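You operate a simulated robot arm through the tools that you are given. There is no shell and no other tool. Be economical: measure what you need, move in short steps, check, and stop when the job is done.

You are at the controls of a simulated two-armed robot. One attempt, no reset.

## Task
Wipe the dipstick on the folded rag, put it back, open water and fuel taps, head wheel to start.
Fine: dipstick in its tube.

It is judged by the outcome, as a careful person would: the job done as asked, and still so three seconds after it is handed in. It fails if anything else is knocked over, pushed out of place, dropped, spilled or broken.

## Robot
Two 7-joint arms with two-finger parallel grippers on one trunk, on a base that drives. Base frame: it is fixed to the floor where the robot stands at the start and does not move with it; the origin is under the middle of the robot, x ahead of it, y to its left, z up. Readings come in m, rad, newtons and seconds.
The left shoulder is at the start at [-0.109, 0.119, 0.729], the right one opposite. With the tool pointing down near the work surface each hand reaches from about 0.1 to 0.52 m from the robot's upright axis, wherever it stands, measured 20 degrees to its own side. Places, roughly: bleed knob [1.7, 0.4, 0.9]; cleaner nut [2.1, 0.5, 1.3]; cover nut [1.9, 0.2, 1.3]; crank hook [1.8, 0.6, 0.5]; decompression lever [1.9, 0.4, 1.2]; dipstick [1.75, 0, 0.5]; door nut [1.7, 0.2, 0.4]; exhaust tap [2.2, 0.2, 1.1]; filter insert [2.5, 0.5, 0.5]; filter nut [1.6, 0.3, 1]; folded rag [1.5, 0, 0.5]; fuel tap [1.7, -0.1, 1.1]; head wheel [1.8, 0.1, 1.1]; inside of the dipstick tube [1.7, 0, 0.4]; oil drain tap [2.1, 0.7, 0.3]; priming lever [2.1, 0.6, 1]. Payload 3.43 kg a hand.
Tool frame (each hand has its own): the origin (TCP) lies between the finger pads and is the grasp point; the fingertips stand 0.03 m ahead of it; z points along the fingers, y is the line along which they close. Largest opening 0.094 m; finger width 0.028, thickness 0.01; the body of the gripper, 0.05 by 0.096 m, starts 0.055 m behind the TCP.
Orientation is told as [roll, pitch, yaw] about the base's x, y, z axes, in that order, counted from this pose: with the fingers straight down and closing along the base's y, the tool's x points along the base's -x, its y along +y and its z along -z.

## Interface
- The arms move only by the tool apply_moves. It takes "left_moves", "right_moves" or both (then of equal length, played together; a hand with none holds still); each is a list of rows, each an object of numbers (a shift or turn left out is 0, a gripper value left out holds the last): "claw": the opening in per cent of the stroke, from 0 (shut) to 100 (fully open); "x", "y", "z": the shift along the base's x, y, z in m; "ax", "ay", "az": the turn, a rotation vector about the base's x, y, z in rad. In form: [{"claw": .., "x": .., "y": .., "z": .., "ax": .., "ay": .., "az": ..}, ...]. A call has 1 to 20 rows; each row is the pose to reach, as a shift and turn from the pose commanded when the call began. A row lasts 0.2 s, in which the tool goes at most 0.05 m and 0.15 rad; a call with a longer step from one row to the next is refused whole, and so is a gripper value outside its range. Where a pose cannot be reached the arm comes as near as it can. A force on the tool above 40 N (or 10 N above the force at the start of the call, whichever is more), or a blocked arm, ends the call early, and 0.2 s more pass. The fingers move at their own pace (about 0.153 m/s each) and stop on an object; they squeeze with about 23 N. The grip force told is the motor's: it shows also when the fingers shut on nothing. Time passes only in rows, and 0.2 s behind the last, so rows that repeat a pose let the fingers close. The reply holds the time, the measured pose of the TCP, the force on the tool along the base axes, the opening and the grip force, in the units named above and with some noise, with the torque about the TCP (base axes, N m) and any sound that the robot's microphone picked up.
- Cameras (640 x 400 px; columns grow to the right, rows downward): "scene" is now at [0.0424, 0.008, 1.4361]; the picture's right is [0.10, -0.99, 0.00], its down [-0.75, -0.08, -0.65] and it looks along [0.65, 0.07, -0.76] (base axes); focal length 291 px, centre (320, 200). "left" rides on the left gripper at [0.076, -0.014, -0.102] in its tool frame; the picture's right is [0.18, 0.98, 0.00], its down [-0.75, 0.14, -0.64] and it looks along [-0.63, 0.12, 0.77] (tool axes); focal length 243 px, centre (320, 200). "right" rides on the right gripper at [0.076, 0.014, -0.103] in its tool frame; the picture's right is [-0.18, 0.98, 0.00], its down [-0.75, -0.14, -0.64] and it looks along [-0.63, -0.12, 0.77] (tool axes); focal length 243 px, centre (320, 200). There is no depth. A picture from a camera that has moved, and an enlarged one, comes with that camera's place and axes in the base frame and with its lens.
- grab_frame(camera): a new picture of that camera. The clock stands still meanwhile.
- slide_trunk(by): slides the trunk up (or, below 0, down) by that many m; the arms and the scene camera ride with it, the base frame stays. It gives what a move gives, with no picture.
- roll_base(legs): drives the robot by 1 to 6 legs, each [ahead, left, turn to the left] in m, m and rad, along the robot's own axes; the way and the turn of a leg run together, so that a leg with both is an arc; at most 1.5 m and 3.142 rad a leg. The arms and the cameras ride along, it lands a little off, and it stops where it bumps. It gives what a move gives.
- head_to(pan, tilt): turns the head with the scene camera to pan (to the left, within 2.496 rad either way) and tilt (down, from -0.506 to 1.204), counted from straight ahead of the robot. It gives what a move gives.
- close_up(camera, box): a new picture of the part [left, top, right, bottom] of that camera's present view, enlarged. The clock stands still meanwhile.
- hand_in(): hands the job in; it is judged then, once.

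Work in short steps. Places have to be worked out from the pictures, the camera data and where the tool is seen: move nearer, look again, correct. Check each grasp and each placing, and mend what went wrong. You have 120 turns and 88 pictures in all, those below and enlarged ones among them. Open the grippers and draw the arms clear of the work before you hand the job in, unless the task says otherwise; then end with one line.

The tools are called by a JSON object that holds its "op" and its "data". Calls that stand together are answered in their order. apply_moves: Moves the arms, as the interface text tells. Its arguments: {"type":"object","properties":{"left_moves":{"type":"array","items":{"type":"object","properties":{"claw":{"type":"number"},"x":{"type":"number"},"y":{"type":"number"},"z":{"type":"number"},"ax":{"type":"number"},"ay":{"type":"number"},"az":{"type":"number"}}}},"right_moves":{"type":"array","items":{"type":"object","properties":{"claw":{"type":"number"},"x":{"type":"number"},"y":{"type":"number"},"z":{"type":"number"},"ax":{"type":"number"},"ay":{"type":"number"},"az":{"type":"number"}}}}},"required":[]} The other tools are called the same way: slide_trunk (by) slides the trunk up or down; roll_base (legs) drives the base; head_to (pan, tilt) turns the head that bears the scene camera; grab_frame (camera) takes a picture; close_up (camera, box) takes an enlarged picture of a part of a camera's view; hand_in () hands the job in.

At the start:

```text
t: 0.0
left_ee_pos: [0.3989, 0.1592, 0.6244]
left_orientation: [0.0, 0.0, 0.001]
left_wrist_force: [1.3, 0.3, 0.2]
left_torque: [0.05, -0.01, -0.04]
left_gripper_width: 0.094
left_grasp_force: 0.0
right_ee_pos: [0.3269, -0.1589, 0.6305]
right_orientation: [0.0, 0.001, 0.0]
right_wrist_force: [-0.2, 0.2, -0.5]
right_torque: [-0.02, 0.01, 0.02]
right_gripper_width: 0.0939
right_grasp_force: 0.0
trunk travel left (down, up): [-0.15, 0.185]
robot x, y, heading: [0.0006, -0.0009, 0.0]
head pan, tilt: [0.101, 0.859]
```

scene: 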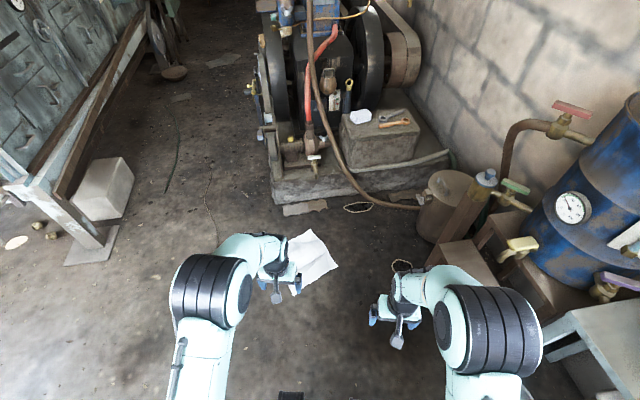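
right: 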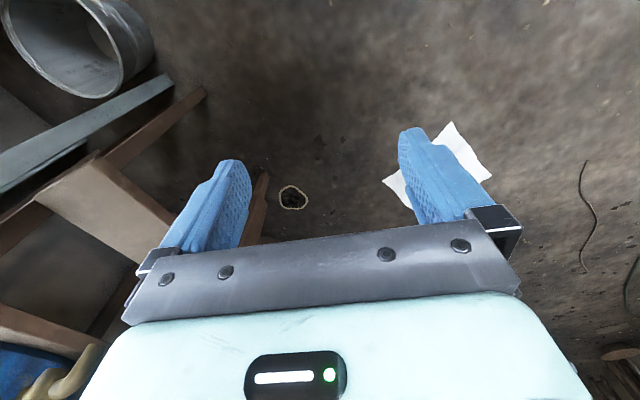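
left: 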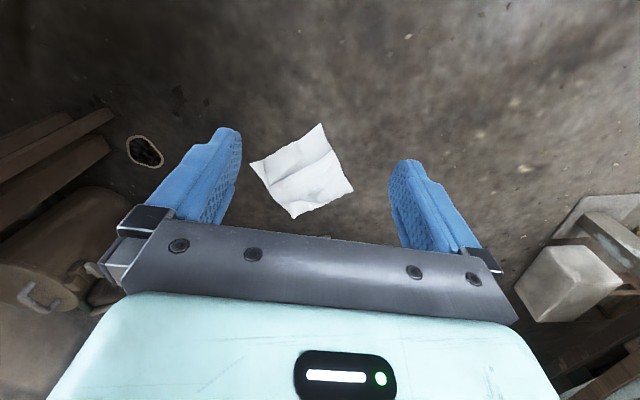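

The engine is ahead at about x 1.5–2.2; I raise the head to view it.

{"op": "head_to", "data": {"pan": 0.0, "tilt": 0.3}}

{"op": "grab_frame", "data": {"camera": "scene"}}

```text
t: 1.0
left_ee_pos: [0.3978, 0.1599, 0.6252]
left_orientation: [-0.001, -0.001, 0.0]
left_wrist_force: [0.1, 0.6, -0.7]
left_torque: [0.0, 0.0, 0.02]
left_gripper_width: 0.0942
left_grasp_force: 0.0
right_ee_pos: [0.3264, -0.1589, 0.6295]
right_orientation: [-0.001, -0.001, -0.001]
right_wrist_force: [-0.6, 0.1, -0.1]
right_torque: [-0.02, -0.01, -0.01]
right_gripper_width: 0.0941
right_grasp_force: 0.1
trunk travel left (down, up): [-0.15, 0.185]
robot x, y, heading: [0.0, 0.0001, 0.003]
head pan, tilt: [0.0, 0.3]
```

```text
84 pictures are left
camera scene: at [0.0584, 0.0001, 1.4851], right [0.0, -1.0, 0.0], down [-0.3, 0.0, -0.95], along [0.95, 0.0, -0.3], focal length 291 px, centre (320, 200)
```

scene: 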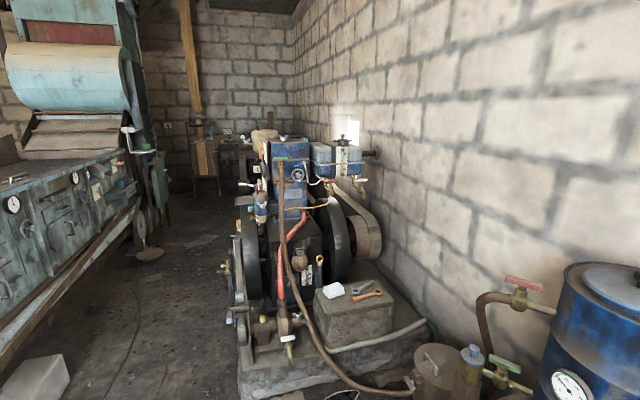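

Zooming into the engine for detail.

{"op": "close_up", "data": {"camera": "scene", "box": [210, 240, 450, 400]}}

{"op": "close_up", "data": {"camera": "scene", "box": [220, 120, 400, 240]}}

```text
2.50 times, centred on (330, 320) of scene
camera zoom: at [0.0584, 0.0001, 1.4851], right [0.0, -1.0, 0.0], down [-0.3, 0.0, -0.95], along [0.95, 0.0, -0.3], focal length 728 px, centre (295, -100)
```

zoom: 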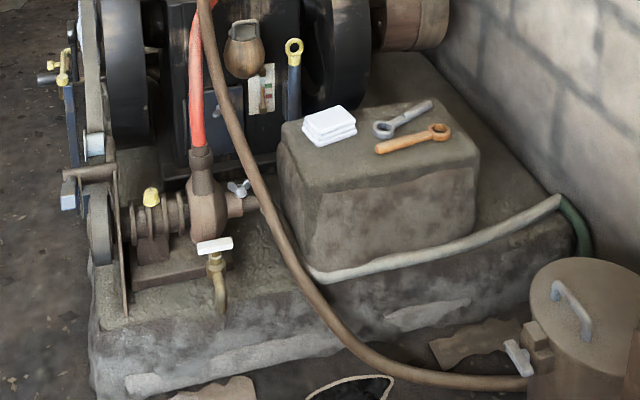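

```text
3.33 times, centred on (310, 180) of scene
camera zoom: at [0.0584, 0.0001, 1.4851], right [0.0, -1.0, 0.0], down [-0.3, 0.0, -0.95], along [0.95, 0.0, -0.3], focal length 970 px, centre (353, 267)
```

zoom: 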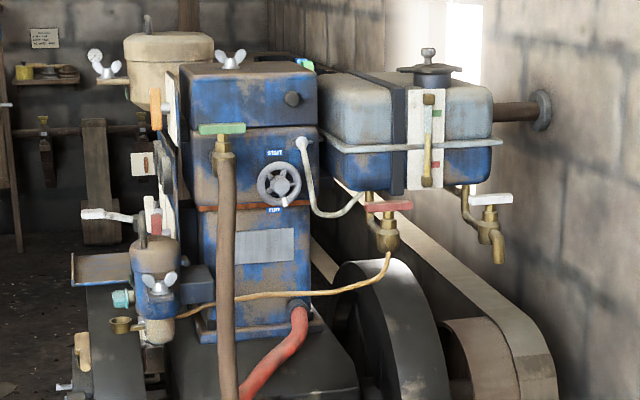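

The water tap isn't listed, so I look to the right at the drum and to the note on the wall.

{"op": "head_to", "data": {"pan": -0.6, "tilt": 0.6}}

{"op": "grab_frame", "data": {"camera": "scene"}}

```text
t: 2.0
left_ee_pos: [0.3975, 0.16, 0.6259]
left_orientation: [0.001, -0.001, 0.001]
left_wrist_force: [0.1, -0.6, 0.4]
left_torque: [0.01, 0.01, 0.03]
left_gripper_width: 0.0941
left_grasp_force: 0.1
right_ee_pos: [0.3283, -0.1582, 0.6289]
right_orientation: [0.0, -0.001, 0.001]
right_wrist_force: [0.5, 0.5, 0.0]
right_torque: [-0.04, 0.0, -0.01]
right_gripper_width: 0.0939
right_grasp_force: 0.1
trunk travel left (down, up): [-0.15, 0.185]
robot x, y, heading: [0.0004, 0.0014, 0.005]
head pan, tilt: [-0.6, 0.6]
```

```text
81 pictures are left
camera scene: at [0.038, -0.0498, 1.4578], right [-0.56, -0.83, 0.0], down [-0.47, 0.32, -0.83], along [0.68, -0.47, -0.56], focal length 291 px, centre (320, 200)
```

scene: 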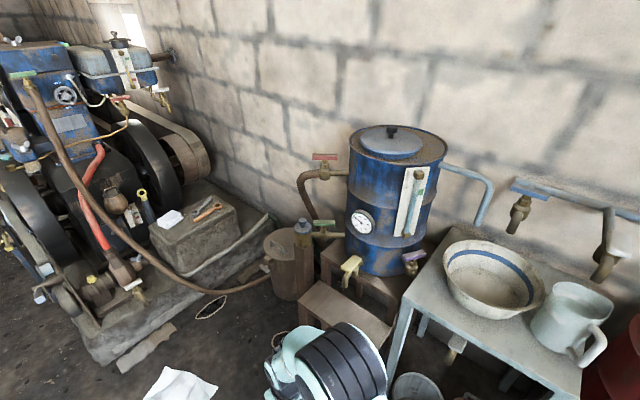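

Zooming on the drum area.

{"op": "close_up", "data": {"camera": "scene", "box": [240, 120, 480, 320]}}

{"op": "close_up", "data": {"camera": "scene", "box": [440, 150, 640, 350]}}

```text
2.00 times, centred on (360, 220) of scene
camera zoom: at [0.038, -0.0498, 1.4578], right [-0.56, -0.83, 0.0], down [-0.47, 0.32, -0.83], along [0.68, -0.47, -0.56], focal length 582 px, centre (240, 160)
```

zoom: 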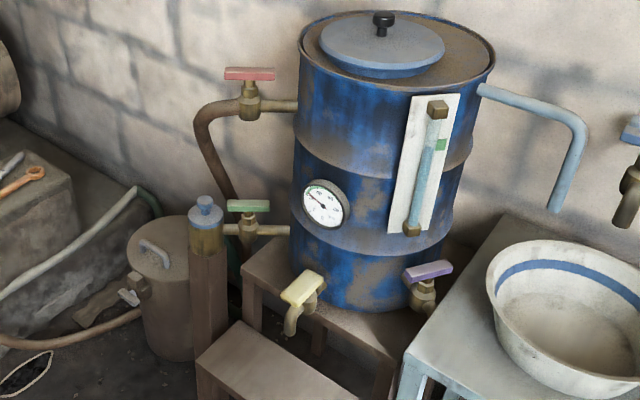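

```text
2.00 times, centred on (540, 250) of scene
camera zoom: at [0.038, -0.0498, 1.4578], right [-0.56, -0.83, 0.0], down [-0.47, 0.32, -0.83], along [0.68, -0.47, -0.56], focal length 582 px, centre (-120, 100)
```

zoom: 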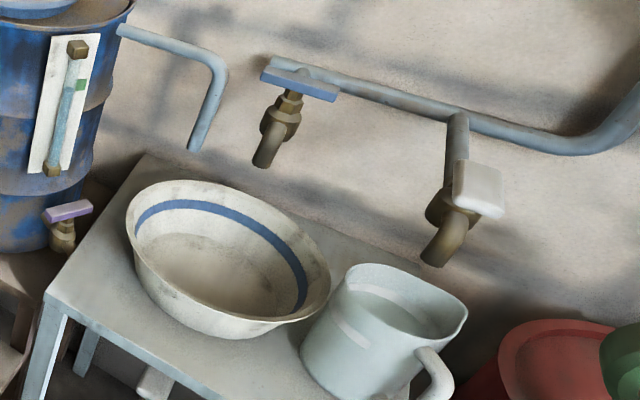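

I drive partway closer (well short of the block) to trace the hoses and taps.

{"op": "roll_base", "data": {"legs": [[0.45, -0.1, 0]]}}

{"op": "grab_frame", "data": {"camera": "scene"}}

```text
t: 4.6
left_ee_pos: [0.8241, 0.0722, 0.6248]
left_orientation: [-0.002, 0.0, 0.015]
left_wrist_force: [0.6, -0.8, -0.2]
left_torque: [0.01, 0.0, 0.01]
left_gripper_width: 0.0943
left_grasp_force: 0.1
right_ee_pos: [0.7581, -0.2475, 0.6306]
right_orientation: [-0.001, 0.001, 0.015]
right_wrist_force: [-0.5, -0.8, 0.3]
right_torque: [0.02, 0.03, 0.01]
right_gripper_width: 0.0939
right_grasp_force: 0.0
trunk travel left (down, up): [-0.15, 0.185]
robot x, y, heading: [0.4281, -0.0923, 0.015]
head pan, tilt: [-0.6, 0.6]
```

```text
78 pictures are left
camera scene: at [0.4675, -0.143, 1.4577], right [-0.55, -0.83, 0.0], down [-0.47, 0.31, -0.82], along [0.69, -0.46, -0.57], focal length 291 px, centre (320, 200)
```

scene: 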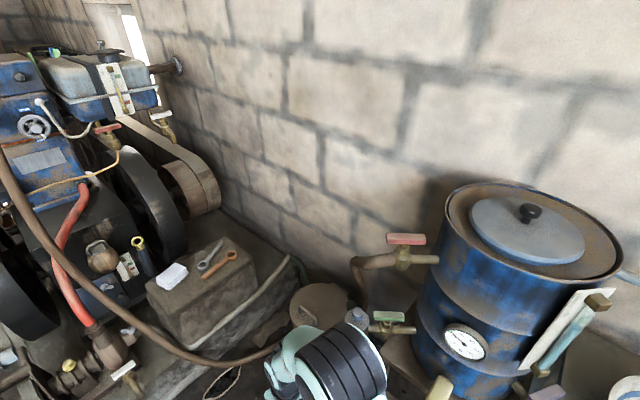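

The engine first: look straight at it.

{"op": "head_to", "data": {"pan": 0.2, "tilt": 0.5}}

{"op": "grab_frame", "data": {"camera": "scene"}}

{"op": "close_up", "data": {"camera": "scene", "box": [290, 170, 560, 400]}}

```text
t: 5.8
left_ee_pos: [0.8249, 0.0723, 0.625]
left_orientation: [0.0, -0.001, 0.016]
left_wrist_force: [0.2, -1.3, 0.0]
left_torque: [-0.02, 0.02, 0.0]
left_gripper_width: 0.0943
left_grasp_force: 0.0
right_ee_pos: [0.7573, -0.2468, 0.6299]
right_orientation: [0.0, 0.002, 0.017]
right_wrist_force: [-0.2, -0.4, 0.5]
right_torque: [0.01, 0.03, 0.0]
right_gripper_width: 0.0939
right_grasp_force: 0.0
trunk travel left (down, up): [-0.15, 0.185]
robot x, y, heading: [0.4283, -0.0928, 0.017]
head pan, tilt: [0.201, 0.499]
```

```text
77 pictures are left
camera scene: at [0.4821, -0.0747, 1.4668], right [0.21, -0.98, 0.0], down [-0.47, -0.1, -0.88], along [0.86, 0.19, -0.48], focal length 291 px, centre (320, 200)
```

scene: 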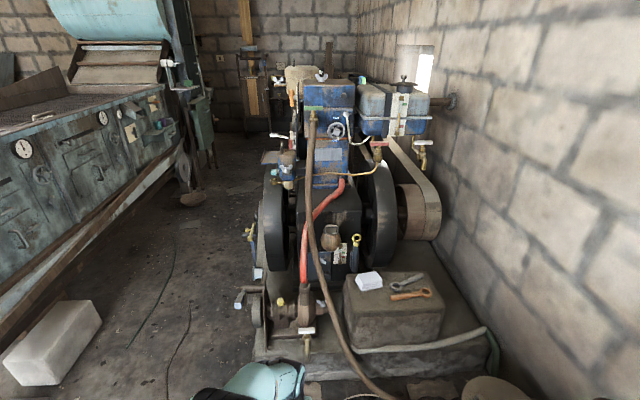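

```text
1.74 times, centred on (425, 285) of scene
camera zoom: at [0.4821, -0.0747, 1.4668], right [0.21, -0.98, 0.0], down [-0.47, -0.1, -0.88], along [0.86, 0.19, -0.48], focal length 506 px, centre (137, 52)
```

zoom: 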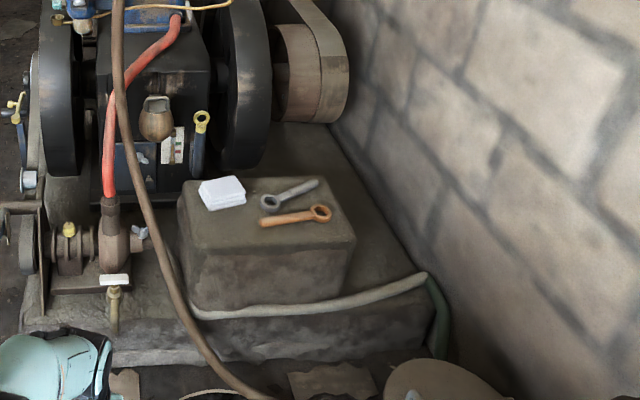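

I turn the base right so the drum is ahead between the arms.

{"op": "roll_base", "data": {"legs": [[0, 0, -0.75]]}}

{"op": "head_to", "data": {"pan": 0.0, "tilt": 0.7}}

{"op": "grab_frame", "data": {"camera": "scene"}}

```text
t: 8.2
left_ee_pos: [0.8309, -0.2434, 0.6248]
left_orientation: [0.0, -0.001, -0.736]
left_wrist_force: [-0.4, 0.3, 0.2]
left_torque: [0.0, 0.0, -0.02]
left_gripper_width: 0.094
left_grasp_force: 0.0
right_ee_pos: [0.5653, -0.4304, 0.6297]
right_orientation: [-0.001, -0.001, -0.736]
right_wrist_force: [0.0, 0.4, -0.6]
right_torque: [0.03, -0.01, 0.03]
right_gripper_width: 0.0942
right_grasp_force: 0.1
trunk travel left (down, up): [-0.15, 0.185]
robot x, y, heading: [0.4273, -0.0941, -0.732]
head pan, tilt: [0.201, 0.499]
```

```text
t: 8.9
left_ee_pos: [0.8302, -0.2421, 0.6243]
left_orientation: [0.0, 0.001, -0.736]
left_wrist_force: [-0.1, 0.3, 0.7]
left_torque: [-0.01, 0.03, -0.01]
left_gripper_width: 0.0941
left_grasp_force: 0.1
right_ee_pos: [0.5649, -0.4306, 0.6298]
right_orientation: [-0.001, 0.001, -0.737]
right_wrist_force: [-1.0, 0.0, -0.2]
right_torque: [0.03, -0.03, 0.0]
right_gripper_width: 0.0941
right_grasp_force: 0.0
trunk travel left (down, up): [-0.15, 0.185]
robot x, y, heading: [0.4245, -0.0927, -0.735]
head pan, tilt: [0.0, 0.7]
```

```text
75 pictures are left
camera scene: at [0.4656, -0.1263, 1.4492], right [-0.67, -0.74, 0.0], down [-0.48, 0.43, -0.77], along [0.57, -0.51, -0.64], focal length 291 px, centre (320, 200)
```

scene: 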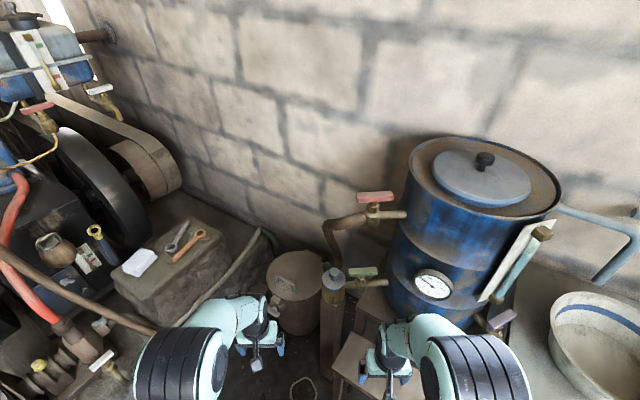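

{"op": "close_up", "data": {"camera": "scene", "box": [230, 180, 430, 320]}}

```text
2.86 times, centred on (330, 250) of scene
camera zoom: at [0.4656, -0.1263, 1.4492], right [-0.67, -0.74, 0.0], down [-0.48, 0.43, -0.77], along [0.57, -0.51, -0.64], focal length 832 px, centre (291, 57)
```

zoom: 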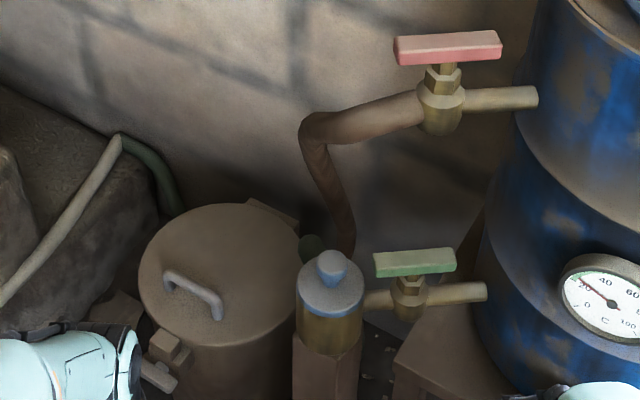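

Checking yellow/purple taps to establish the open/closed convention.

{"op": "roll_base", "data": {"legs": [[0, 0, -0.35]]}}

{"op": "grab_frame", "data": {"camera": "scene"}}

{"op": "grab_frame", "data": {"camera": "left"}}

```text
t: 10.4
left_ee_pos: [0.7556, -0.3718, 0.625]
left_orientation: [-0.002, -0.002, -1.081]
left_wrist_force: [0.0, 0.6, -0.5]
left_torque: [-0.02, -0.04, 0.01]
left_gripper_width: 0.0942
left_grasp_force: 0.0
right_ee_pos: [0.4419, -0.4569, 0.6291]
right_orientation: [0.0, 0.0, -1.079]
right_wrist_force: [0.3, 0.0, -0.3]
right_torque: [0.0, 0.0, -0.02]
right_gripper_width: 0.094
right_grasp_force: 0.1
trunk travel left (down, up): [-0.15, 0.185]
robot x, y, heading: [0.4295, -0.0976, -1.077]
head pan, tilt: [0.0, 0.7]
```

```text
73 pictures are left
camera scene: at [0.4524, -0.1366, 1.4491], right [-0.88, -0.47, 0.0], down [-0.3, 0.57, -0.76], along [0.36, -0.68, -0.64], focal length 291 px, centre (320, 200)
```

scene: 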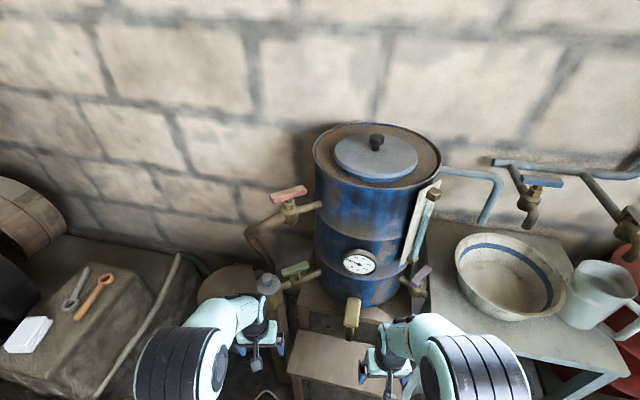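

```text
72 pictures are left
camera left: at [0.7086, -0.3101, 0.7274], right [0.78, 0.62, 0.0], down [0.48, -0.6, 0.64], along [0.4, -0.5, -0.77], focal length 243 px, centre (320, 200)
```

left: 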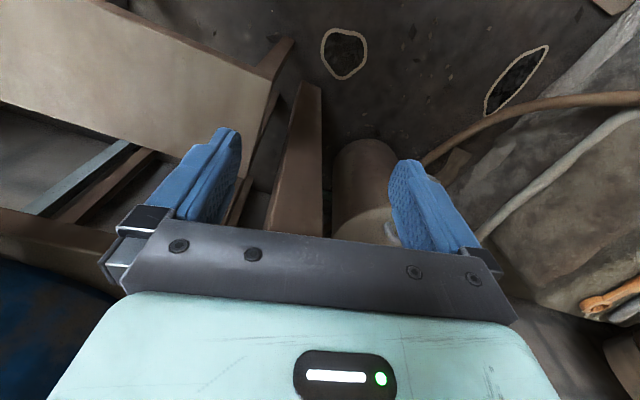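

{"op": "close_up", "data": {"camera": "scene", "box": [230, 170, 450, 340]}}

{"op": "close_up", "data": {"camera": "scene", "box": [480, 140, 640, 260]}}

```text
2.35 times, centred on (340, 255) of scene
camera zoom: at [0.4524, -0.1366, 1.4491], right [-0.88, -0.47, 0.0], down [-0.3, 0.57, -0.76], along [0.36, -0.68, -0.64], focal length 685 px, centre (273, 71)
```

zoom: 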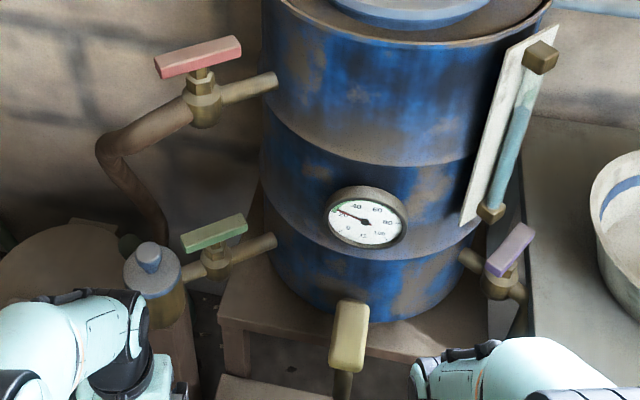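

```text
3.33 times, centred on (560, 200) of scene
camera zoom: at [0.4524, -0.1366, 1.4491], right [-0.88, -0.47, 0.0], down [-0.3, 0.57, -0.76], along [0.36, -0.68, -0.64], focal length 970 px, centre (-480, 200)
```

zoom: 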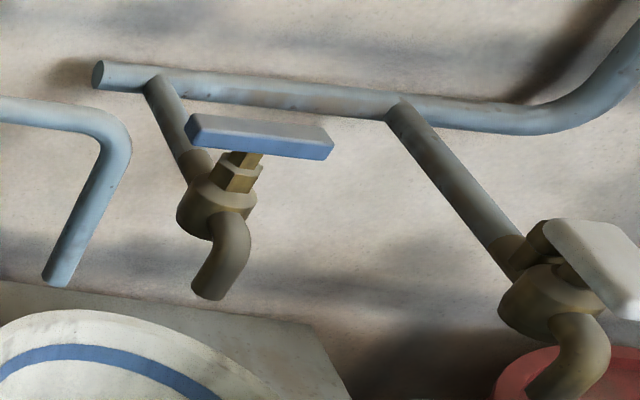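

Convention seems: handle crosswise = closed; the drum's red and green are in line. I turn back toward the engine (its front seems rotated ~0.3 rad) and come closer.

{"op": "roll_base", "data": {"legs": [[0, 0, 1.4], [0.35, -0.15, 0]]}}

{"op": "head_to", "data": {"pan": 0.0, "tilt": 0.55}}

{"op": "grab_frame", "data": {"camera": "scene"}}

```text
t: 16.3
left_ee_pos: [1.1399, 0.1698, 0.6252]
left_orientation: [0.001, -0.001, 0.343]
left_wrist_force: [0.8, 0.3, 0.4]
left_torque: [-0.02, -0.03, -0.01]
left_gripper_width: 0.0944
left_grasp_force: 0.2
right_ee_pos: [1.1777, -0.1538, 0.6296]
right_orientation: [0.001, 0.001, 0.342]
right_wrist_force: [0.1, -0.5, 0.7]
right_torque: [0.02, 0.03, -0.01]
right_gripper_width: 0.0941
right_grasp_force: 0.0
trunk travel left (down, up): [-0.15, 0.185]
robot x, y, heading: [0.8161, -0.117, 0.343]
head pan, tilt: [0.0, 0.7]
```

```text
t: 17.0
left_ee_pos: [1.1386, 0.1702, 0.6262]
left_orientation: [0.0, -0.001, 0.343]
left_wrist_force: [-0.4, -0.5, 0.2]
left_torque: [0.02, -0.01, -0.03]
left_gripper_width: 0.0939
left_grasp_force: 0.0
right_ee_pos: [1.1766, -0.1528, 0.6297]
right_orientation: [-0.002, 0.001, 0.342]
right_wrist_force: [0.2, -0.4, -0.4]
right_torque: [0.0, 0.0, -0.02]
right_gripper_width: 0.0942
right_grasp_force: 0.0
trunk travel left (down, up): [-0.15, 0.185]
robot x, y, heading: [0.8139, -0.1119, 0.337]
head pan, tilt: [0.0, 0.55]
```

```text
69 pictures are left
camera scene: at [0.8677, -0.0956, 1.4622], right [0.34, -0.94, 0.0], down [-0.49, -0.18, -0.85], along [0.8, 0.29, -0.52], focal length 291 px, centre (320, 200)
```

scene: 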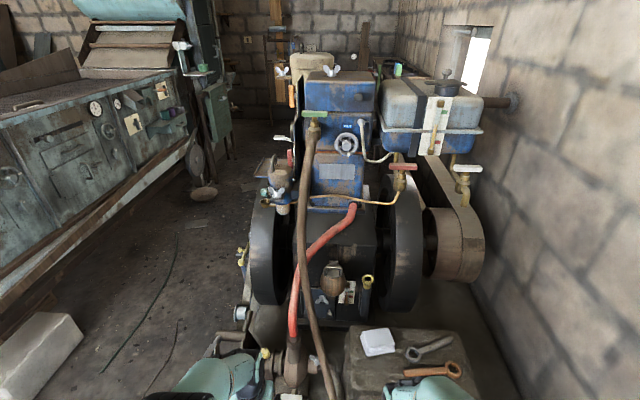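

{"op": "close_up", "data": {"camera": "scene", "box": [250, 60, 490, 210]}}

{"op": "close_up", "data": {"camera": "scene", "box": [280, 230, 480, 400]}}

```text
2.67 times, centred on (370, 135) of scene
camera zoom: at [0.8677, -0.0956, 1.4622], right [0.34, -0.94, 0.0], down [-0.49, -0.18, -0.85], along [0.8, 0.29, -0.52], focal length 776 px, centre (187, 373)
```

zoom: 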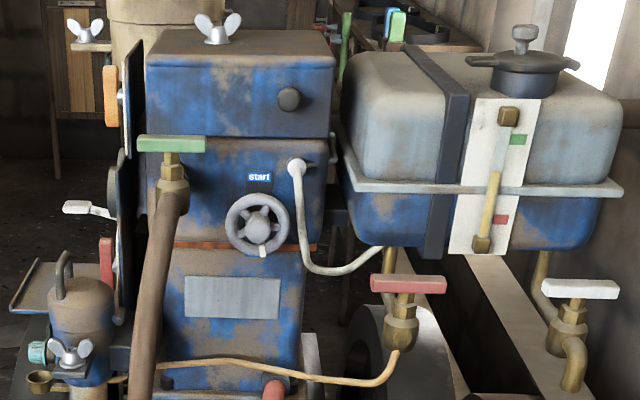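

```text
2.35 times, centred on (380, 315) of scene
camera zoom: at [0.8677, -0.0956, 1.4622], right [0.34, -0.94, 0.0], down [-0.49, -0.18, -0.85], along [0.8, 0.29, -0.52], focal length 685 px, centre (179, -71)
```

zoom: 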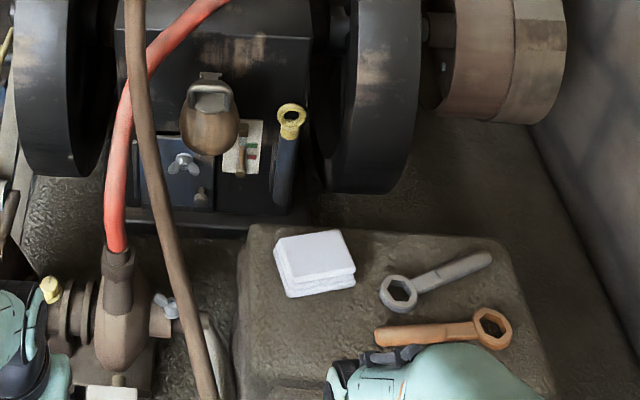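

Key points estimated: water tap handle ≈ (1.69,0.22,1.22), fuel tap ≈ (1.69,-0.06,1.10), wheel ≈ (1.79,0.14,1.10), dipstick ring ≈ (1.69,0.0,0.595), rag ≈ (1.53,-0.08,0.475). Now look at the floor before me.

{"op": "head_to", "data": {"pan": 0.0, "tilt": 1.15}}

{"op": "grab_frame", "data": {"camera": "scene"}}

```text
t: 18.0
left_ee_pos: [1.1393, 0.1702, 0.6264]
left_orientation: [-0.001, -0.001, 0.343]
left_wrist_force: [0.0, -0.6, -0.1]
left_torque: [-0.03, -0.02, 0.01]
left_gripper_width: 0.0938
left_grasp_force: 0.1
right_ee_pos: [1.1773, -0.1527, 0.6308]
right_orientation: [0.0, -0.001, 0.342]
right_wrist_force: [0.2, -0.2, -0.1]
right_torque: [0.0, -0.01, 0.0]
right_gripper_width: 0.0939
right_grasp_force: 0.1
trunk travel left (down, up): [-0.15, 0.185]
robot x, y, heading: [0.8173, -0.1163, 0.344]
head pan, tilt: [0.0, 1.15]
```

```text
66 pictures are left
camera scene: at [0.8393, -0.1057, 1.4161], right [0.34, -0.94, 0.0], down [-0.86, -0.31, -0.41], along [0.39, 0.14, -0.91], focal length 291 px, centre (320, 200)
```

scene: 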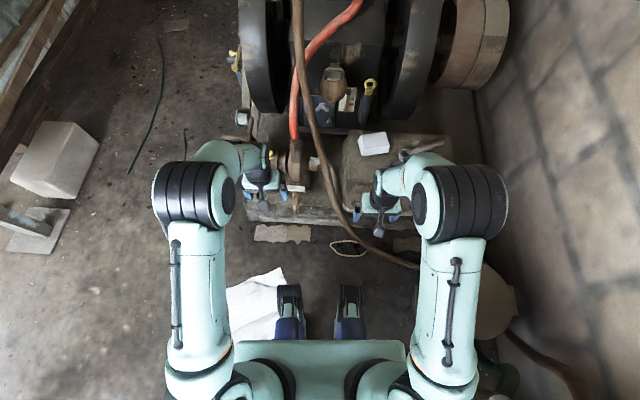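

The base front prongs have ~0.25 m to the plinth. I retract and lift both hands first, to stay clear of the hoses while driving in.

{"op": "apply_moves", "data": {"left_moves": [{"x": -0.04, "y": -0.005, "z": 0.02}, {"x": -0.07, "y": -0.01, "z": 0.05}, {"x": -0.1, "y": -0.02, "z": 0.08}, {"x": -0.13, "y": -0.03, "z": 0.11}, {"x": -0.16, "y": -0.04, "z": 0.14}, {"x": -0.19, "y": -0.05, "z": 0.17}, {"x": -0.2, "y": -0.05, "z": 0.2}, {"x": -0.2, "y": -0.05, "z": 0.2}], "right_moves": [{"x": -0.02, "y": -0.01, "z": 0.02}, {"x": -0.04, "y": -0.03, "z": 0.05}, {"x": -0.06, "y": -0.05, "z": 0.08}, {"x": -0.08, "y": -0.07, "z": 0.11}, {"x": -0.1, "y": -0.08, "z": 0.14}, {"x": -0.12, "y": -0.09, "z": 0.17}, {"x": -0.12, "y": -0.09, "z": 0.2}, {"x": -0.12, "y": -0.09, "z": 0.2}]}}

{"op": "roll_base", "data": {"legs": [[0.17, 0, 0]]}}

{"op": "grab_frame", "data": {"camera": "scene"}}

```text
t: 19.8
left_ee_pos: [0.9373, 0.1176, 0.8259]
left_orientation: [0.0, -0.001, 0.34]
left_wrist_force: [0.3, 0.9, 0.0]
left_torque: [-0.02, 0.0, 0.0]
left_gripper_width: 0.0939
left_grasp_force: 0.1
right_ee_pos: [1.0584, -0.2437, 0.8308]
right_orientation: [0.002, 0.0, 0.342]
right_wrist_force: [-0.2, -0.3, -0.5]
right_torque: [0.02, 0.0, -0.01]
right_gripper_width: 0.0942
right_grasp_force: 0.0
trunk travel left (down, up): [-0.15, 0.185]
robot x, y, heading: [0.818, -0.1103, 0.341]
head pan, tilt: [0.0, 1.15]
```

```text
t: 21.3
left_ee_pos: [1.103, 0.1753, 0.8245]
left_orientation: [0.002, 0.0, 0.336]
left_wrist_force: [0.4, 0.4, 0.2]
left_torque: [-0.02, 0.01, -0.01]
left_gripper_width: 0.0941
left_grasp_force: 0.0
right_ee_pos: [1.2207, -0.187, 0.8308]
right_orientation: [-0.001, 0.001, 0.337]
right_wrist_force: [0.9, 0.6, 0.2]
right_torque: [-0.01, 0.01, 0.0]
right_gripper_width: 0.0939
right_grasp_force: 0.0
trunk travel left (down, up): [-0.15, 0.185]
robot x, y, heading: [0.9763, -0.0574, 0.339]
head pan, tilt: [0.0, 1.15]
```

```text
65 pictures are left
camera scene: at [1.0038, -0.0477, 1.416], right [0.33, -0.94, 0.0], down [-0.86, -0.3, -0.41], along [0.38, 0.13, -0.91], focal length 291 px, centre (320, 200)
```

scene: 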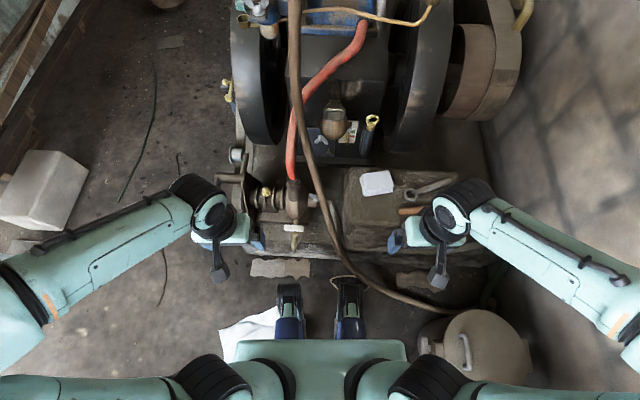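

Base is clear. I bring the right hand forward, tilting it 1.1 rad toward the engine, to stand off from the dipstick ring.

{"op": "apply_moves", "data": {"right_moves": [{"x": 0.03, "y": 0.0, "z": 0.0, "ax": 0.036, "ay": -0.104}, {"x": 0.06, "y": 0.01, "z": 0.0, "ax": 0.073, "ay": -0.207}, {"x": 0.09, "y": 0.02, "z": 0.0, "ax": 0.109, "ay": -0.311}, {"x": 0.12, "y": 0.04, "z": -0.01, "ax": 0.146, "ay": -0.415}, {"x": 0.15, "y": 0.06, "z": -0.03, "ax": 0.182, "ay": -0.519}, {"x": 0.18, "y": 0.08, "z": -0.05, "ax": 0.218, "ay": -0.622}, {"x": 0.21, "y": 0.1, "z": -0.07, "ax": 0.255, "ay": -0.726}, {"x": 0.24, "y": 0.11, "z": -0.09, "ax": 0.291, "ay": -0.83}, {"x": 0.27, "y": 0.12, "z": -0.12, "ax": 0.328, "ay": -0.933}, {"x": 0.3, "y": 0.13, "z": -0.145, "ax": 0.364, "ay": -1.037}, {"x": 0.3, "y": 0.13, "z": -0.145, "ax": 0.364, "ay": -1.037}]}}

{"op": "grab_frame", "data": {"camera": "right"}}

{"op": "grab_frame", "data": {"camera": "scene"}}

```text
t: 23.7
left_ee_pos: [1.1016, 0.1754, 0.8242]
left_orientation: [0.0, 0.0, 0.336]
left_wrist_force: [-0.1, -0.7, 0.9]
left_torque: [-0.01, 0.0, -0.03]
left_gripper_width: 0.0938
left_grasp_force: 0.0
right_ee_pos: [1.5126, -0.0489, 0.6819]
right_orientation: [-0.01, -1.083, 0.367]
right_wrist_force: [-0.4, -0.8, 0.6]
right_torque: [-0.02, 0.0, -0.01]
right_gripper_width: 0.094
right_grasp_force: 0.2
right hand out of reach, approached as far as the arm can: row 10
trunk travel left (down, up): [-0.15, 0.185]
robot x, y, heading: [0.9796, -0.0541, 0.337]
head pan, tilt: [0.0, 1.15]
```

```text
64 pictures are left
camera right: at [1.3907, -0.0795, 0.6631], right [-0.26, 0.95, 0.16], down [-0.15, -0.2, 0.97], along [0.95, 0.23, 0.2], focal length 243 px, centre (320, 200)
```

right: 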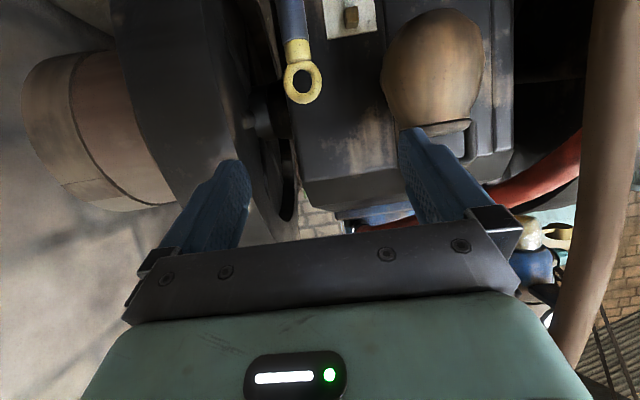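

```text
63 pictures are left
camera scene: at [1.0024, -0.0469, 1.4161], right [0.33, -0.94, 0.0], down [-0.86, -0.3, -0.41], along [0.39, 0.13, -0.91], focal length 291 px, centre (320, 200)
```

scene: 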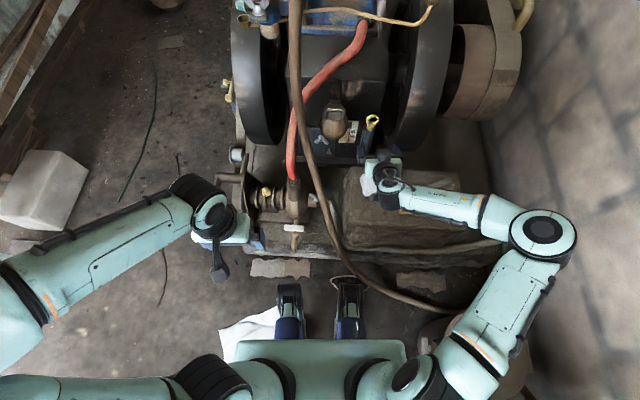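

The wrist camera sees the dipstick ring ahead-left of the flywheel; arm reports a reach limit though the elbow is bent. I probe: yaw tool left a bit and push forward.

{"op": "apply_moves", "data": {"right_moves": [{"az": 0.12}, {"az": 0.24, "x": 0.02}, {"az": 0.36, "x": 0.04, "y": 0.01}, {"az": 0.48, "x": 0.06, "y": 0.02}, {"az": 0.48, "x": 0.08, "y": 0.03}, {"az": 0.48, "x": 0.08, "y": 0.03}]}}

```text
t: 25.1
left_ee_pos: [1.1032, 0.1742, 0.8255]
left_orientation: [0.0, -0.001, 0.337]
left_wrist_force: [0.0, 0.3, 0.1]
left_torque: [0.03, 0.0, 0.01]
left_gripper_width: 0.0937
left_grasp_force: 0.0
right_ee_pos: [1.6002, -0.0281, 0.6843]
right_orientation: [0.001, -1.1, 0.82]
right_wrist_force: [-0.2, 0.4, -0.5]
right_torque: [0.04, -0.02, -0.02]
right_gripper_width: 0.0941
right_grasp_force: 0.1
trunk travel left (down, up): [-0.15, 0.185]
robot x, y, heading: [0.9812, -0.0553, 0.343]
head pan, tilt: [0.0, 1.15]
```

That works: wrist yaw was the limit. Look from here.

{"op": "grab_frame", "data": {"camera": "right"}}

{"op": "close_up", "data": {"camera": "scene", "box": [290, 60, 450, 220]}}

```text
62 pictures are left
camera right: at [1.5027, -0.1098, 0.6634], right [-0.66, 0.73, 0.16], down [-0.05, -0.26, 0.96], along [0.75, 0.63, 0.21], focal length 243 px, centre (320, 200)
```

right: 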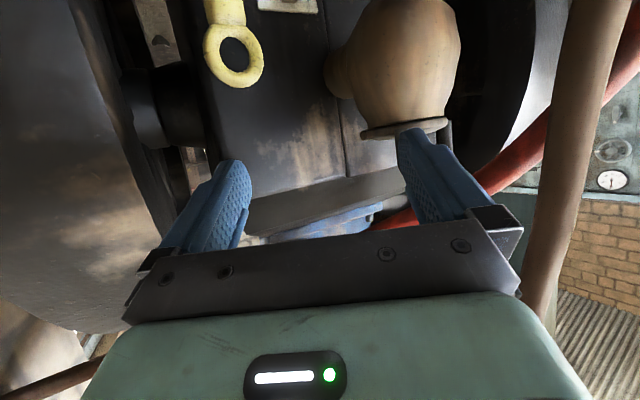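

```text
2.50 times, centred on (370, 140) of scene
camera zoom: at [1.0029, -0.0482, 1.416], right [0.33, -0.94, 0.0], down [-0.86, -0.3, -0.41], along [0.39, 0.14, -0.91], focal length 728 px, centre (195, 350)
```

zoom: 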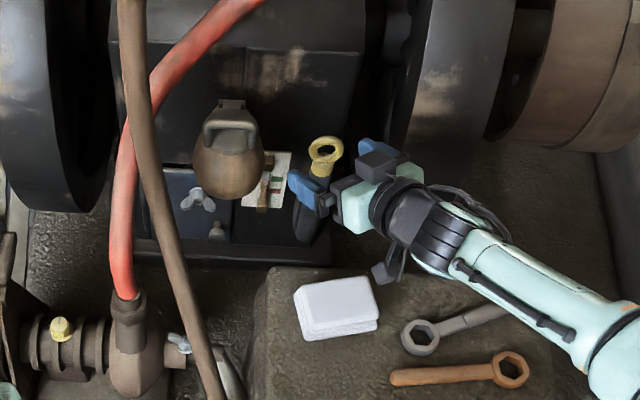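

Ring triangulates to ≈(1.722,0.005,0.576). I need the stick's lean, so I shift the hand aside for a side-on view.

{"op": "apply_moves", "data": {"right_moves": [{"x": -0.03, "y": -0.03, "az": 0.1, "ax": -0.05, "ay": 0.05}, {"x": -0.05, "y": -0.06, "az": 0.2, "ax": -0.1, "ay": 0.1}, {"x": -0.06, "y": -0.1, "az": 0.3, "ax": -0.17, "ay": 0.15}, {"x": -0.06, "y": -0.13, "az": 0.4, "ax": -0.22, "ay": 0.205}, {"x": -0.06, "y": -0.13, "az": 0.4, "ax": -0.22, "ay": 0.205}]}}

{"op": "grab_frame", "data": {"camera": "right"}}

```text
t: 26.3
left_ee_pos: [1.1021, 0.1743, 0.8256]
left_orientation: [0.0, -0.001, 0.337]
left_wrist_force: [0.4, -0.4, 0.5]
left_torque: [0.01, -0.01, -0.02]
left_gripper_width: 0.0942
left_grasp_force: 0.0
right_ee_pos: [1.5392, -0.1561, 0.684]
right_orientation: [0.084, -0.803, 1.15]
right_wrist_force: [-0.4, -0.2, 0.1]
right_torque: [-0.03, 0.03, 0.02]
right_gripper_width: 0.0939
right_grasp_force: 0.0
trunk travel left (down, up): [-0.15, 0.185]
robot x, y, heading: [0.9767, -0.0577, 0.334]
head pan, tilt: [0.0, 1.15]
```

```text
60 pictures are left
camera right: at [1.4833, -0.2701, 0.7009], right [-0.87, 0.46, 0.19], down [0.21, -0.01, 0.98], along [0.45, 0.89, -0.08], focal length 243 px, centre (320, 200)
```

right: 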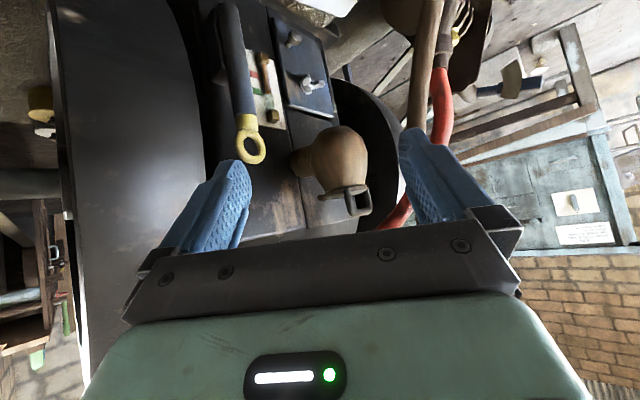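

The side view confirms ring at ≈(1.718,0.005,0.575) and a near-vertical stick. I go to a pregrasp pose 9 cm short with the previous orientation and gripper ~85% open.

{"op": "apply_moves", "data": {"right_moves": [{"x": 0.01, "y": 0.01, "az": -0.1, "ax": 0.05, "ay": -0.05, "claw": 85}, {"x": 0.04, "y": 0.03, "z": -0.02, "az": -0.2, "ax": 0.1, "ay": -0.1}, {"x": 0.07, "y": 0.06, "z": -0.04, "az": -0.3, "ax": 0.17, "ay": -0.15}, {"x": 0.1, "y": 0.09, "z": -0.06, "az": -0.4, "ax": 0.22, "ay": -0.205}, {"x": 0.126, "y": 0.102, "z": -0.067, "az": -0.4, "ax": 0.22, "ay": -0.205}, {"x": 0.126, "y": 0.102, "z": -0.067, "az": -0.4, "ax": 0.22, "ay": -0.205}]}}

{"op": "grab_frame", "data": {"camera": "right"}}

```text
t: 27.7
left_ee_pos: [1.1015, 0.1744, 0.8249]
left_orientation: [-0.001, -0.001, 0.335]
left_wrist_force: [0.1, 0.1, -0.2]
left_torque: [-0.01, -0.01, 0.02]
left_gripper_width: 0.0939
left_grasp_force: 0.1
right_ee_pos: [1.6653, -0.052, 0.6137]
right_orientation: [0.008, -1.097, 0.812]
right_wrist_force: [-5.2, 3.5, -2.5]
right_torque: [0.15, 0.13, -0.14]
right_gripper_width: 0.0761
right_grasp_force: 0.1
trunk travel left (down, up): [-0.15, 0.185]
robot x, y, heading: [0.9769, -0.054, 0.335]
head pan, tilt: [0.0, 1.15]
```

```text
59 pictures are left
camera right: at [1.5693, -0.1344, 0.5927], right [-0.66, 0.73, 0.17], down [-0.05, -0.27, 0.96], along [0.75, 0.63, 0.21], focal length 243 px, centre (320, 200)
```

right: 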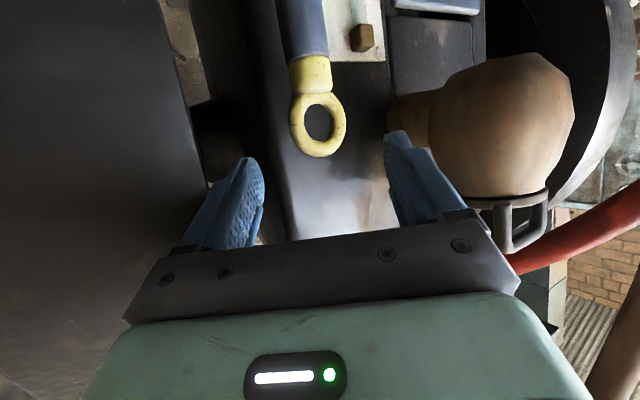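

Slight contact: the hand's right side touches the flywheel at this yaw. I back off, reduce yaw to ~0.52 and narrow the opening a bit.

{"op": "apply_moves", "data": {"right_moves": [{"x": -0.025, "y": -0.025, "z": 0.01, "claw": 72}, {"x": -0.05, "y": -0.04, "z": 0.02}, {"x": -0.06, "y": -0.03, "z": 0.02, "az": -0.1}, {"x": -0.06, "y": -0.01, "z": 0.02, "az": -0.2}, {"x": -0.05, "y": 0.005, "z": 0.015, "az": -0.3}, {"x": -0.03, "y": 0.015, "z": 0.005, "az": -0.3}, {"x": -0.01, "y": 0.025, "z": -0.005, "az": -0.3}, {"x": -0.01, "y": 0.025, "z": -0.005, "az": -0.3}]}}

{"op": "grab_frame", "data": {"camera": "right"}}

```text
t: 29.5
left_ee_pos: [1.1026, 0.175, 0.8246]
left_orientation: [-0.001, 0.0, 0.337]
left_wrist_force: [0.4, -0.4, 0.0]
left_torque: [0.03, -0.03, 0.02]
left_gripper_width: 0.0937
left_grasp_force: 0.1
right_ee_pos: [1.6565, -0.0285, 0.6124]
right_orientation: [0.0, -1.098, 0.516]
right_wrist_force: [0.8, -0.3, -0.2]
right_torque: [0.0, 0.04, -0.02]
right_gripper_width: 0.0678
right_grasp_force: 0.2
trunk travel left (down, up): [-0.15, 0.185]
robot x, y, heading: [0.9766, -0.0572, 0.333]
head pan, tilt: [0.0, 1.15]
```

```text
58 pictures are left
camera right: at [1.5401, -0.078, 0.591], right [-0.41, 0.9, 0.16], down [-0.13, -0.24, 0.96], along [0.9, 0.38, 0.21], focal length 243 px, centre (320, 200)
```

right: 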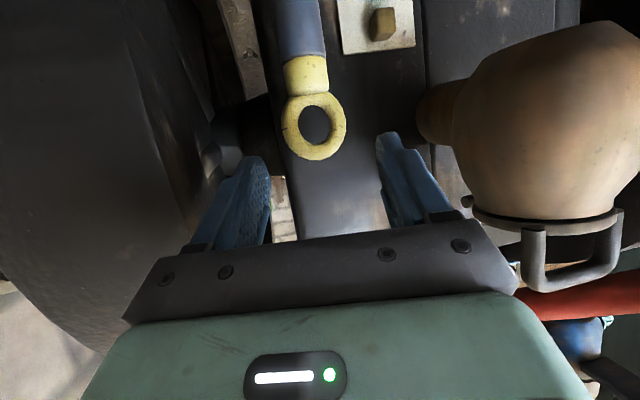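

Clear now and ring centred between the fingers. Advance to the ring and close.

{"op": "apply_moves", "data": {"right_moves": [{"x": 0.02, "y": 0.01, "z": -0.012}, {"x": 0.04, "y": 0.02, "z": -0.023}, {"x": 0.058, "y": 0.031, "z": -0.033}, {"x": 0.062, "y": 0.033, "z": -0.036}, {"x": 0.062, "y": 0.033, "z": -0.036, "claw": 0}, {"x": 0.062, "y": 0.033, "z": -0.036}, {"x": 0.062, "y": 0.033, "z": -0.036}]}}

{"op": "grab_frame", "data": {"camera": "right"}}

```text
t: 31.1
left_ee_pos: [1.1027, 0.1752, 0.8255]
left_orientation: [0.001, 0.0, 0.338]
left_wrist_force: [0.9, 0.4, 0.5]
left_torque: [-0.02, 0.01, 0.01]
left_gripper_width: 0.094
left_grasp_force: 0.1
right_ee_pos: [1.6918, -0.0036, 0.5792]
right_orientation: [-0.004, -1.096, 0.517]
right_wrist_force: [1.1, -16.2, -5.1]
right_torque: [-0.44, 0.26, -0.53]
right_gripper_width: 0.0506
right_grasp_force: 23.4
right hand out of reach, approached as far as the arm can: row 2, 3, 4, 5, 6, 7
trunk travel left (down, up): [-0.15, 0.185]
robot x, y, heading: [0.9787, -0.0572, 0.333]
head pan, tilt: [0.0, 1.15]
```

```text
57 pictures are left
camera right: at [1.5757, -0.0528, 0.5573], right [-0.41, 0.9, 0.16], down [-0.13, -0.23, 0.96], along [0.9, 0.37, 0.21], focal length 243 px, centre (320, 200)
```

right: 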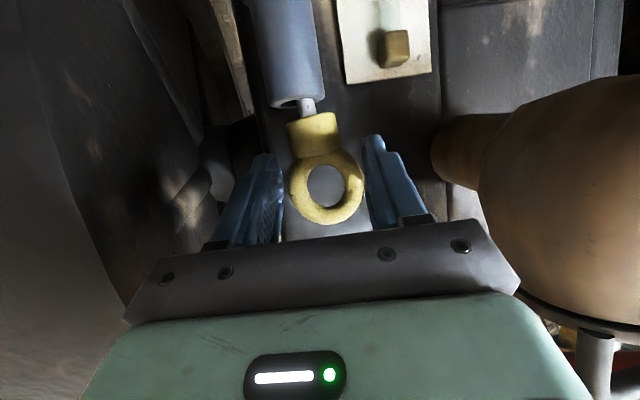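

The ring is gripped (5 cm) and the rod shows it has lifted slightly. I pull straight up slowly, keeping the command near the true position.

{"op": "apply_moves", "data": {"right_moves": [{"x": -0.028, "y": -0.012, "z": 0.01}, {"x": -0.028, "y": -0.014, "z": 0.03}, {"x": -0.028, "y": -0.014, "z": 0.05}, {"x": -0.028, "y": -0.014, "z": 0.07}]}}

{"op": "grab_frame", "data": {"camera": "right"}}

```text
t: 32.1
left_ee_pos: [1.1033, 0.1737, 0.8256]
left_orientation: [0.002, 0.0, 0.335]
left_wrist_force: [0.8, 0.4, -0.3]
left_torque: [-0.02, -0.01, 0.01]
left_gripper_width: 0.0941
left_grasp_force: 0.2
right_ee_pos: [1.6955, -0.0019, 0.595]
right_orientation: [0.016, -1.091, 0.513]
right_wrist_force: [5.9, -18.0, -4.7]
right_torque: [-0.59, -0.17, -0.48]
right_gripper_width: 0.0516
right_grasp_force: 23.2
right hand out of reach, approached as far as the arm can: row 1, 2, 3, 4
trunk travel left (down, up): [-0.15, 0.185]
robot x, y, heading: [0.9772, -0.0522, 0.334]
head pan, tilt: [0.0, 1.15]
```

```text
56 pictures are left
camera right: at [1.5791, -0.0517, 0.5752], right [-0.42, 0.89, 0.17], down [-0.12, -0.24, 0.96], along [0.9, 0.38, 0.21], focal length 243 px, centre (320, 200)
```

right: 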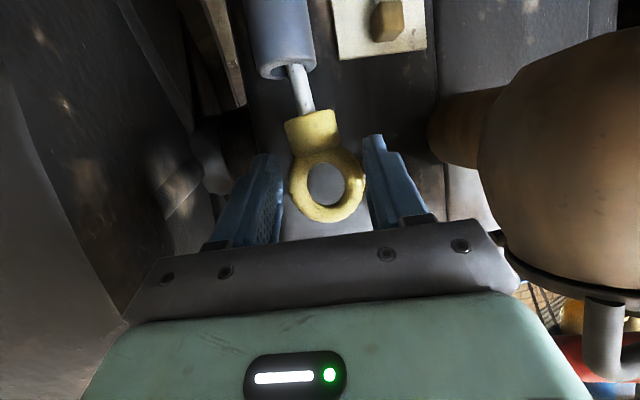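

The arm hits its joint limits going up; the trunk slide can do the lifting with the arm posture unchanged. Lift 5 cm.

{"op": "slide_trunk", "data": {"by": 0.06}}

{"op": "grab_frame", "data": {"camera": "right"}}

```text
t: 33.1
left_ee_pos: [1.1032, 0.176, 0.8852]
left_orientation: [0.0, -0.001, 0.336]
left_wrist_force: [-0.3, -0.3, 0.3]
left_torque: [-0.01, 0.0, 0.0]
left_gripper_width: 0.094
left_grasp_force: 0.1
right_ee_pos: [1.6998, 0.0101, 0.6683]
right_orientation: [0.021, -1.112, 0.521]
right_wrist_force: [0.2, 0.4, -1.1]
right_torque: [0.01, 0.01, 0.0]
right_gripper_width: 0.0515
right_grasp_force: 23.0
trunk travel left (down, up): [-0.21, 0.125]
robot x, y, heading: [0.9817, -0.0569, 0.336]
head pan, tilt: [0.0, 1.15]
```

```text
55 pictures are left
camera right: at [1.5851, -0.0414, 0.6461], right [-0.43, 0.88, 0.17], down [-0.13, -0.25, 0.96], along [0.89, 0.39, 0.23], focal length 243 px, centre (320, 200)
```

right: 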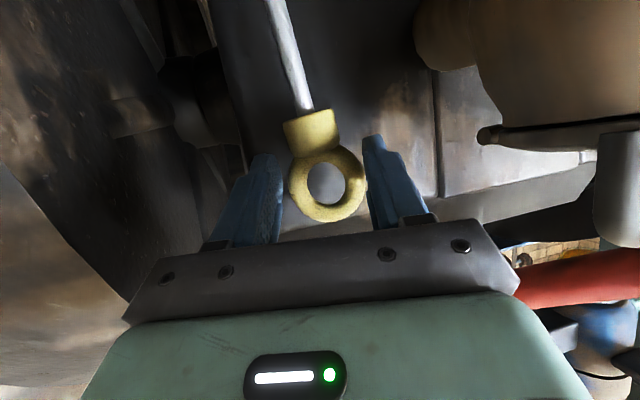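

Forces vanished and the rod is coming out freely. Continue up the rest.

{"op": "slide_trunk", "data": {"by": 0.12}}

{"op": "grab_frame", "data": {"camera": "right"}}

{"op": "grab_frame", "data": {"camera": "scene"}}

```text
t: 34.6
left_ee_pos: [1.1026, 0.1757, 1.0047]
left_orientation: [-0.001, 0.0, 0.336]
left_wrist_force: [0.3, 0.5, 0.2]
left_torque: [-0.01, -0.02, 0.0]
left_gripper_width: 0.0942
left_grasp_force: 0.1
right_ee_pos: [1.6983, 0.0068, 0.7888]
right_orientation: [0.016, -1.11, 0.521]
right_wrist_force: [0.2, 0.1, -1.0]
right_torque: [-0.01, 0.02, -0.03]
right_gripper_width: 0.0512
right_grasp_force: 23.1
trunk travel left (down, up): [-0.33, 0.005]
robot x, y, heading: [0.9757, -0.0527, 0.34]
head pan, tilt: [0.0, 1.15]
```

```text
54 pictures are left
camera right: at [1.5845, -0.0443, 0.765], right [-0.43, 0.89, 0.17], down [-0.13, -0.25, 0.96], along [0.89, 0.39, 0.22], focal length 243 px, centre (320, 200)
```

right: 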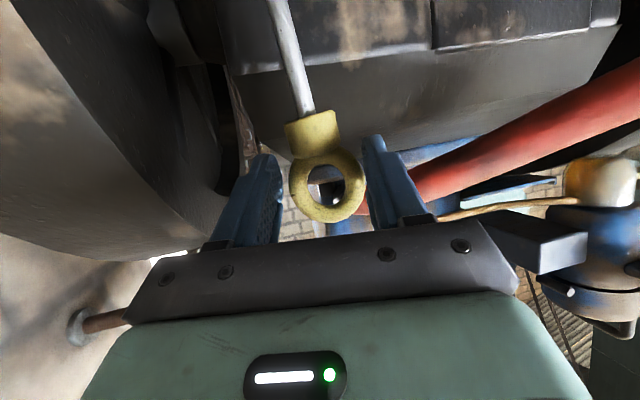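

```text
53 pictures are left
camera scene: at [0.9939, -0.0513, 1.5993], right [0.33, -0.94, 0.0], down [-0.86, -0.3, -0.41], along [0.39, 0.14, -0.91], focal length 291 px, centre (320, 200)
```

scene: 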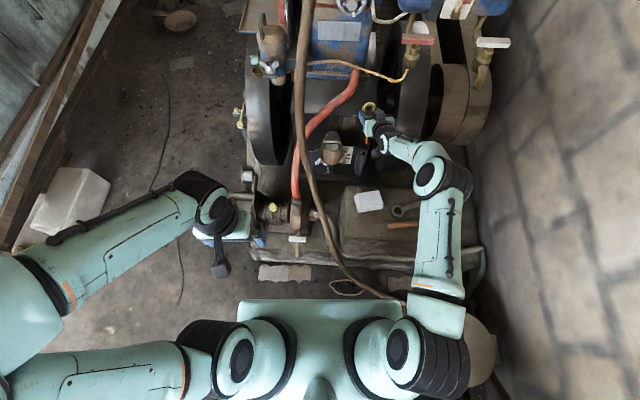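

{"op": "close_up", "data": {"camera": "scene", "box": [310, 80, 430, 220]}}

```text
2.86 times, centred on (370, 150) of scene
camera zoom: at [0.9939, -0.0513, 1.5993], right [0.33, -0.94, 0.0], down [-0.86, -0.3, -0.41], along [0.39, 0.14, -0.91], focal length 832 px, centre (177, 343)
```

zoom: 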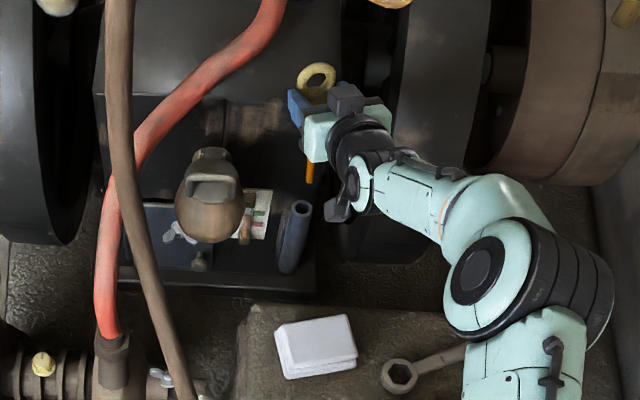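

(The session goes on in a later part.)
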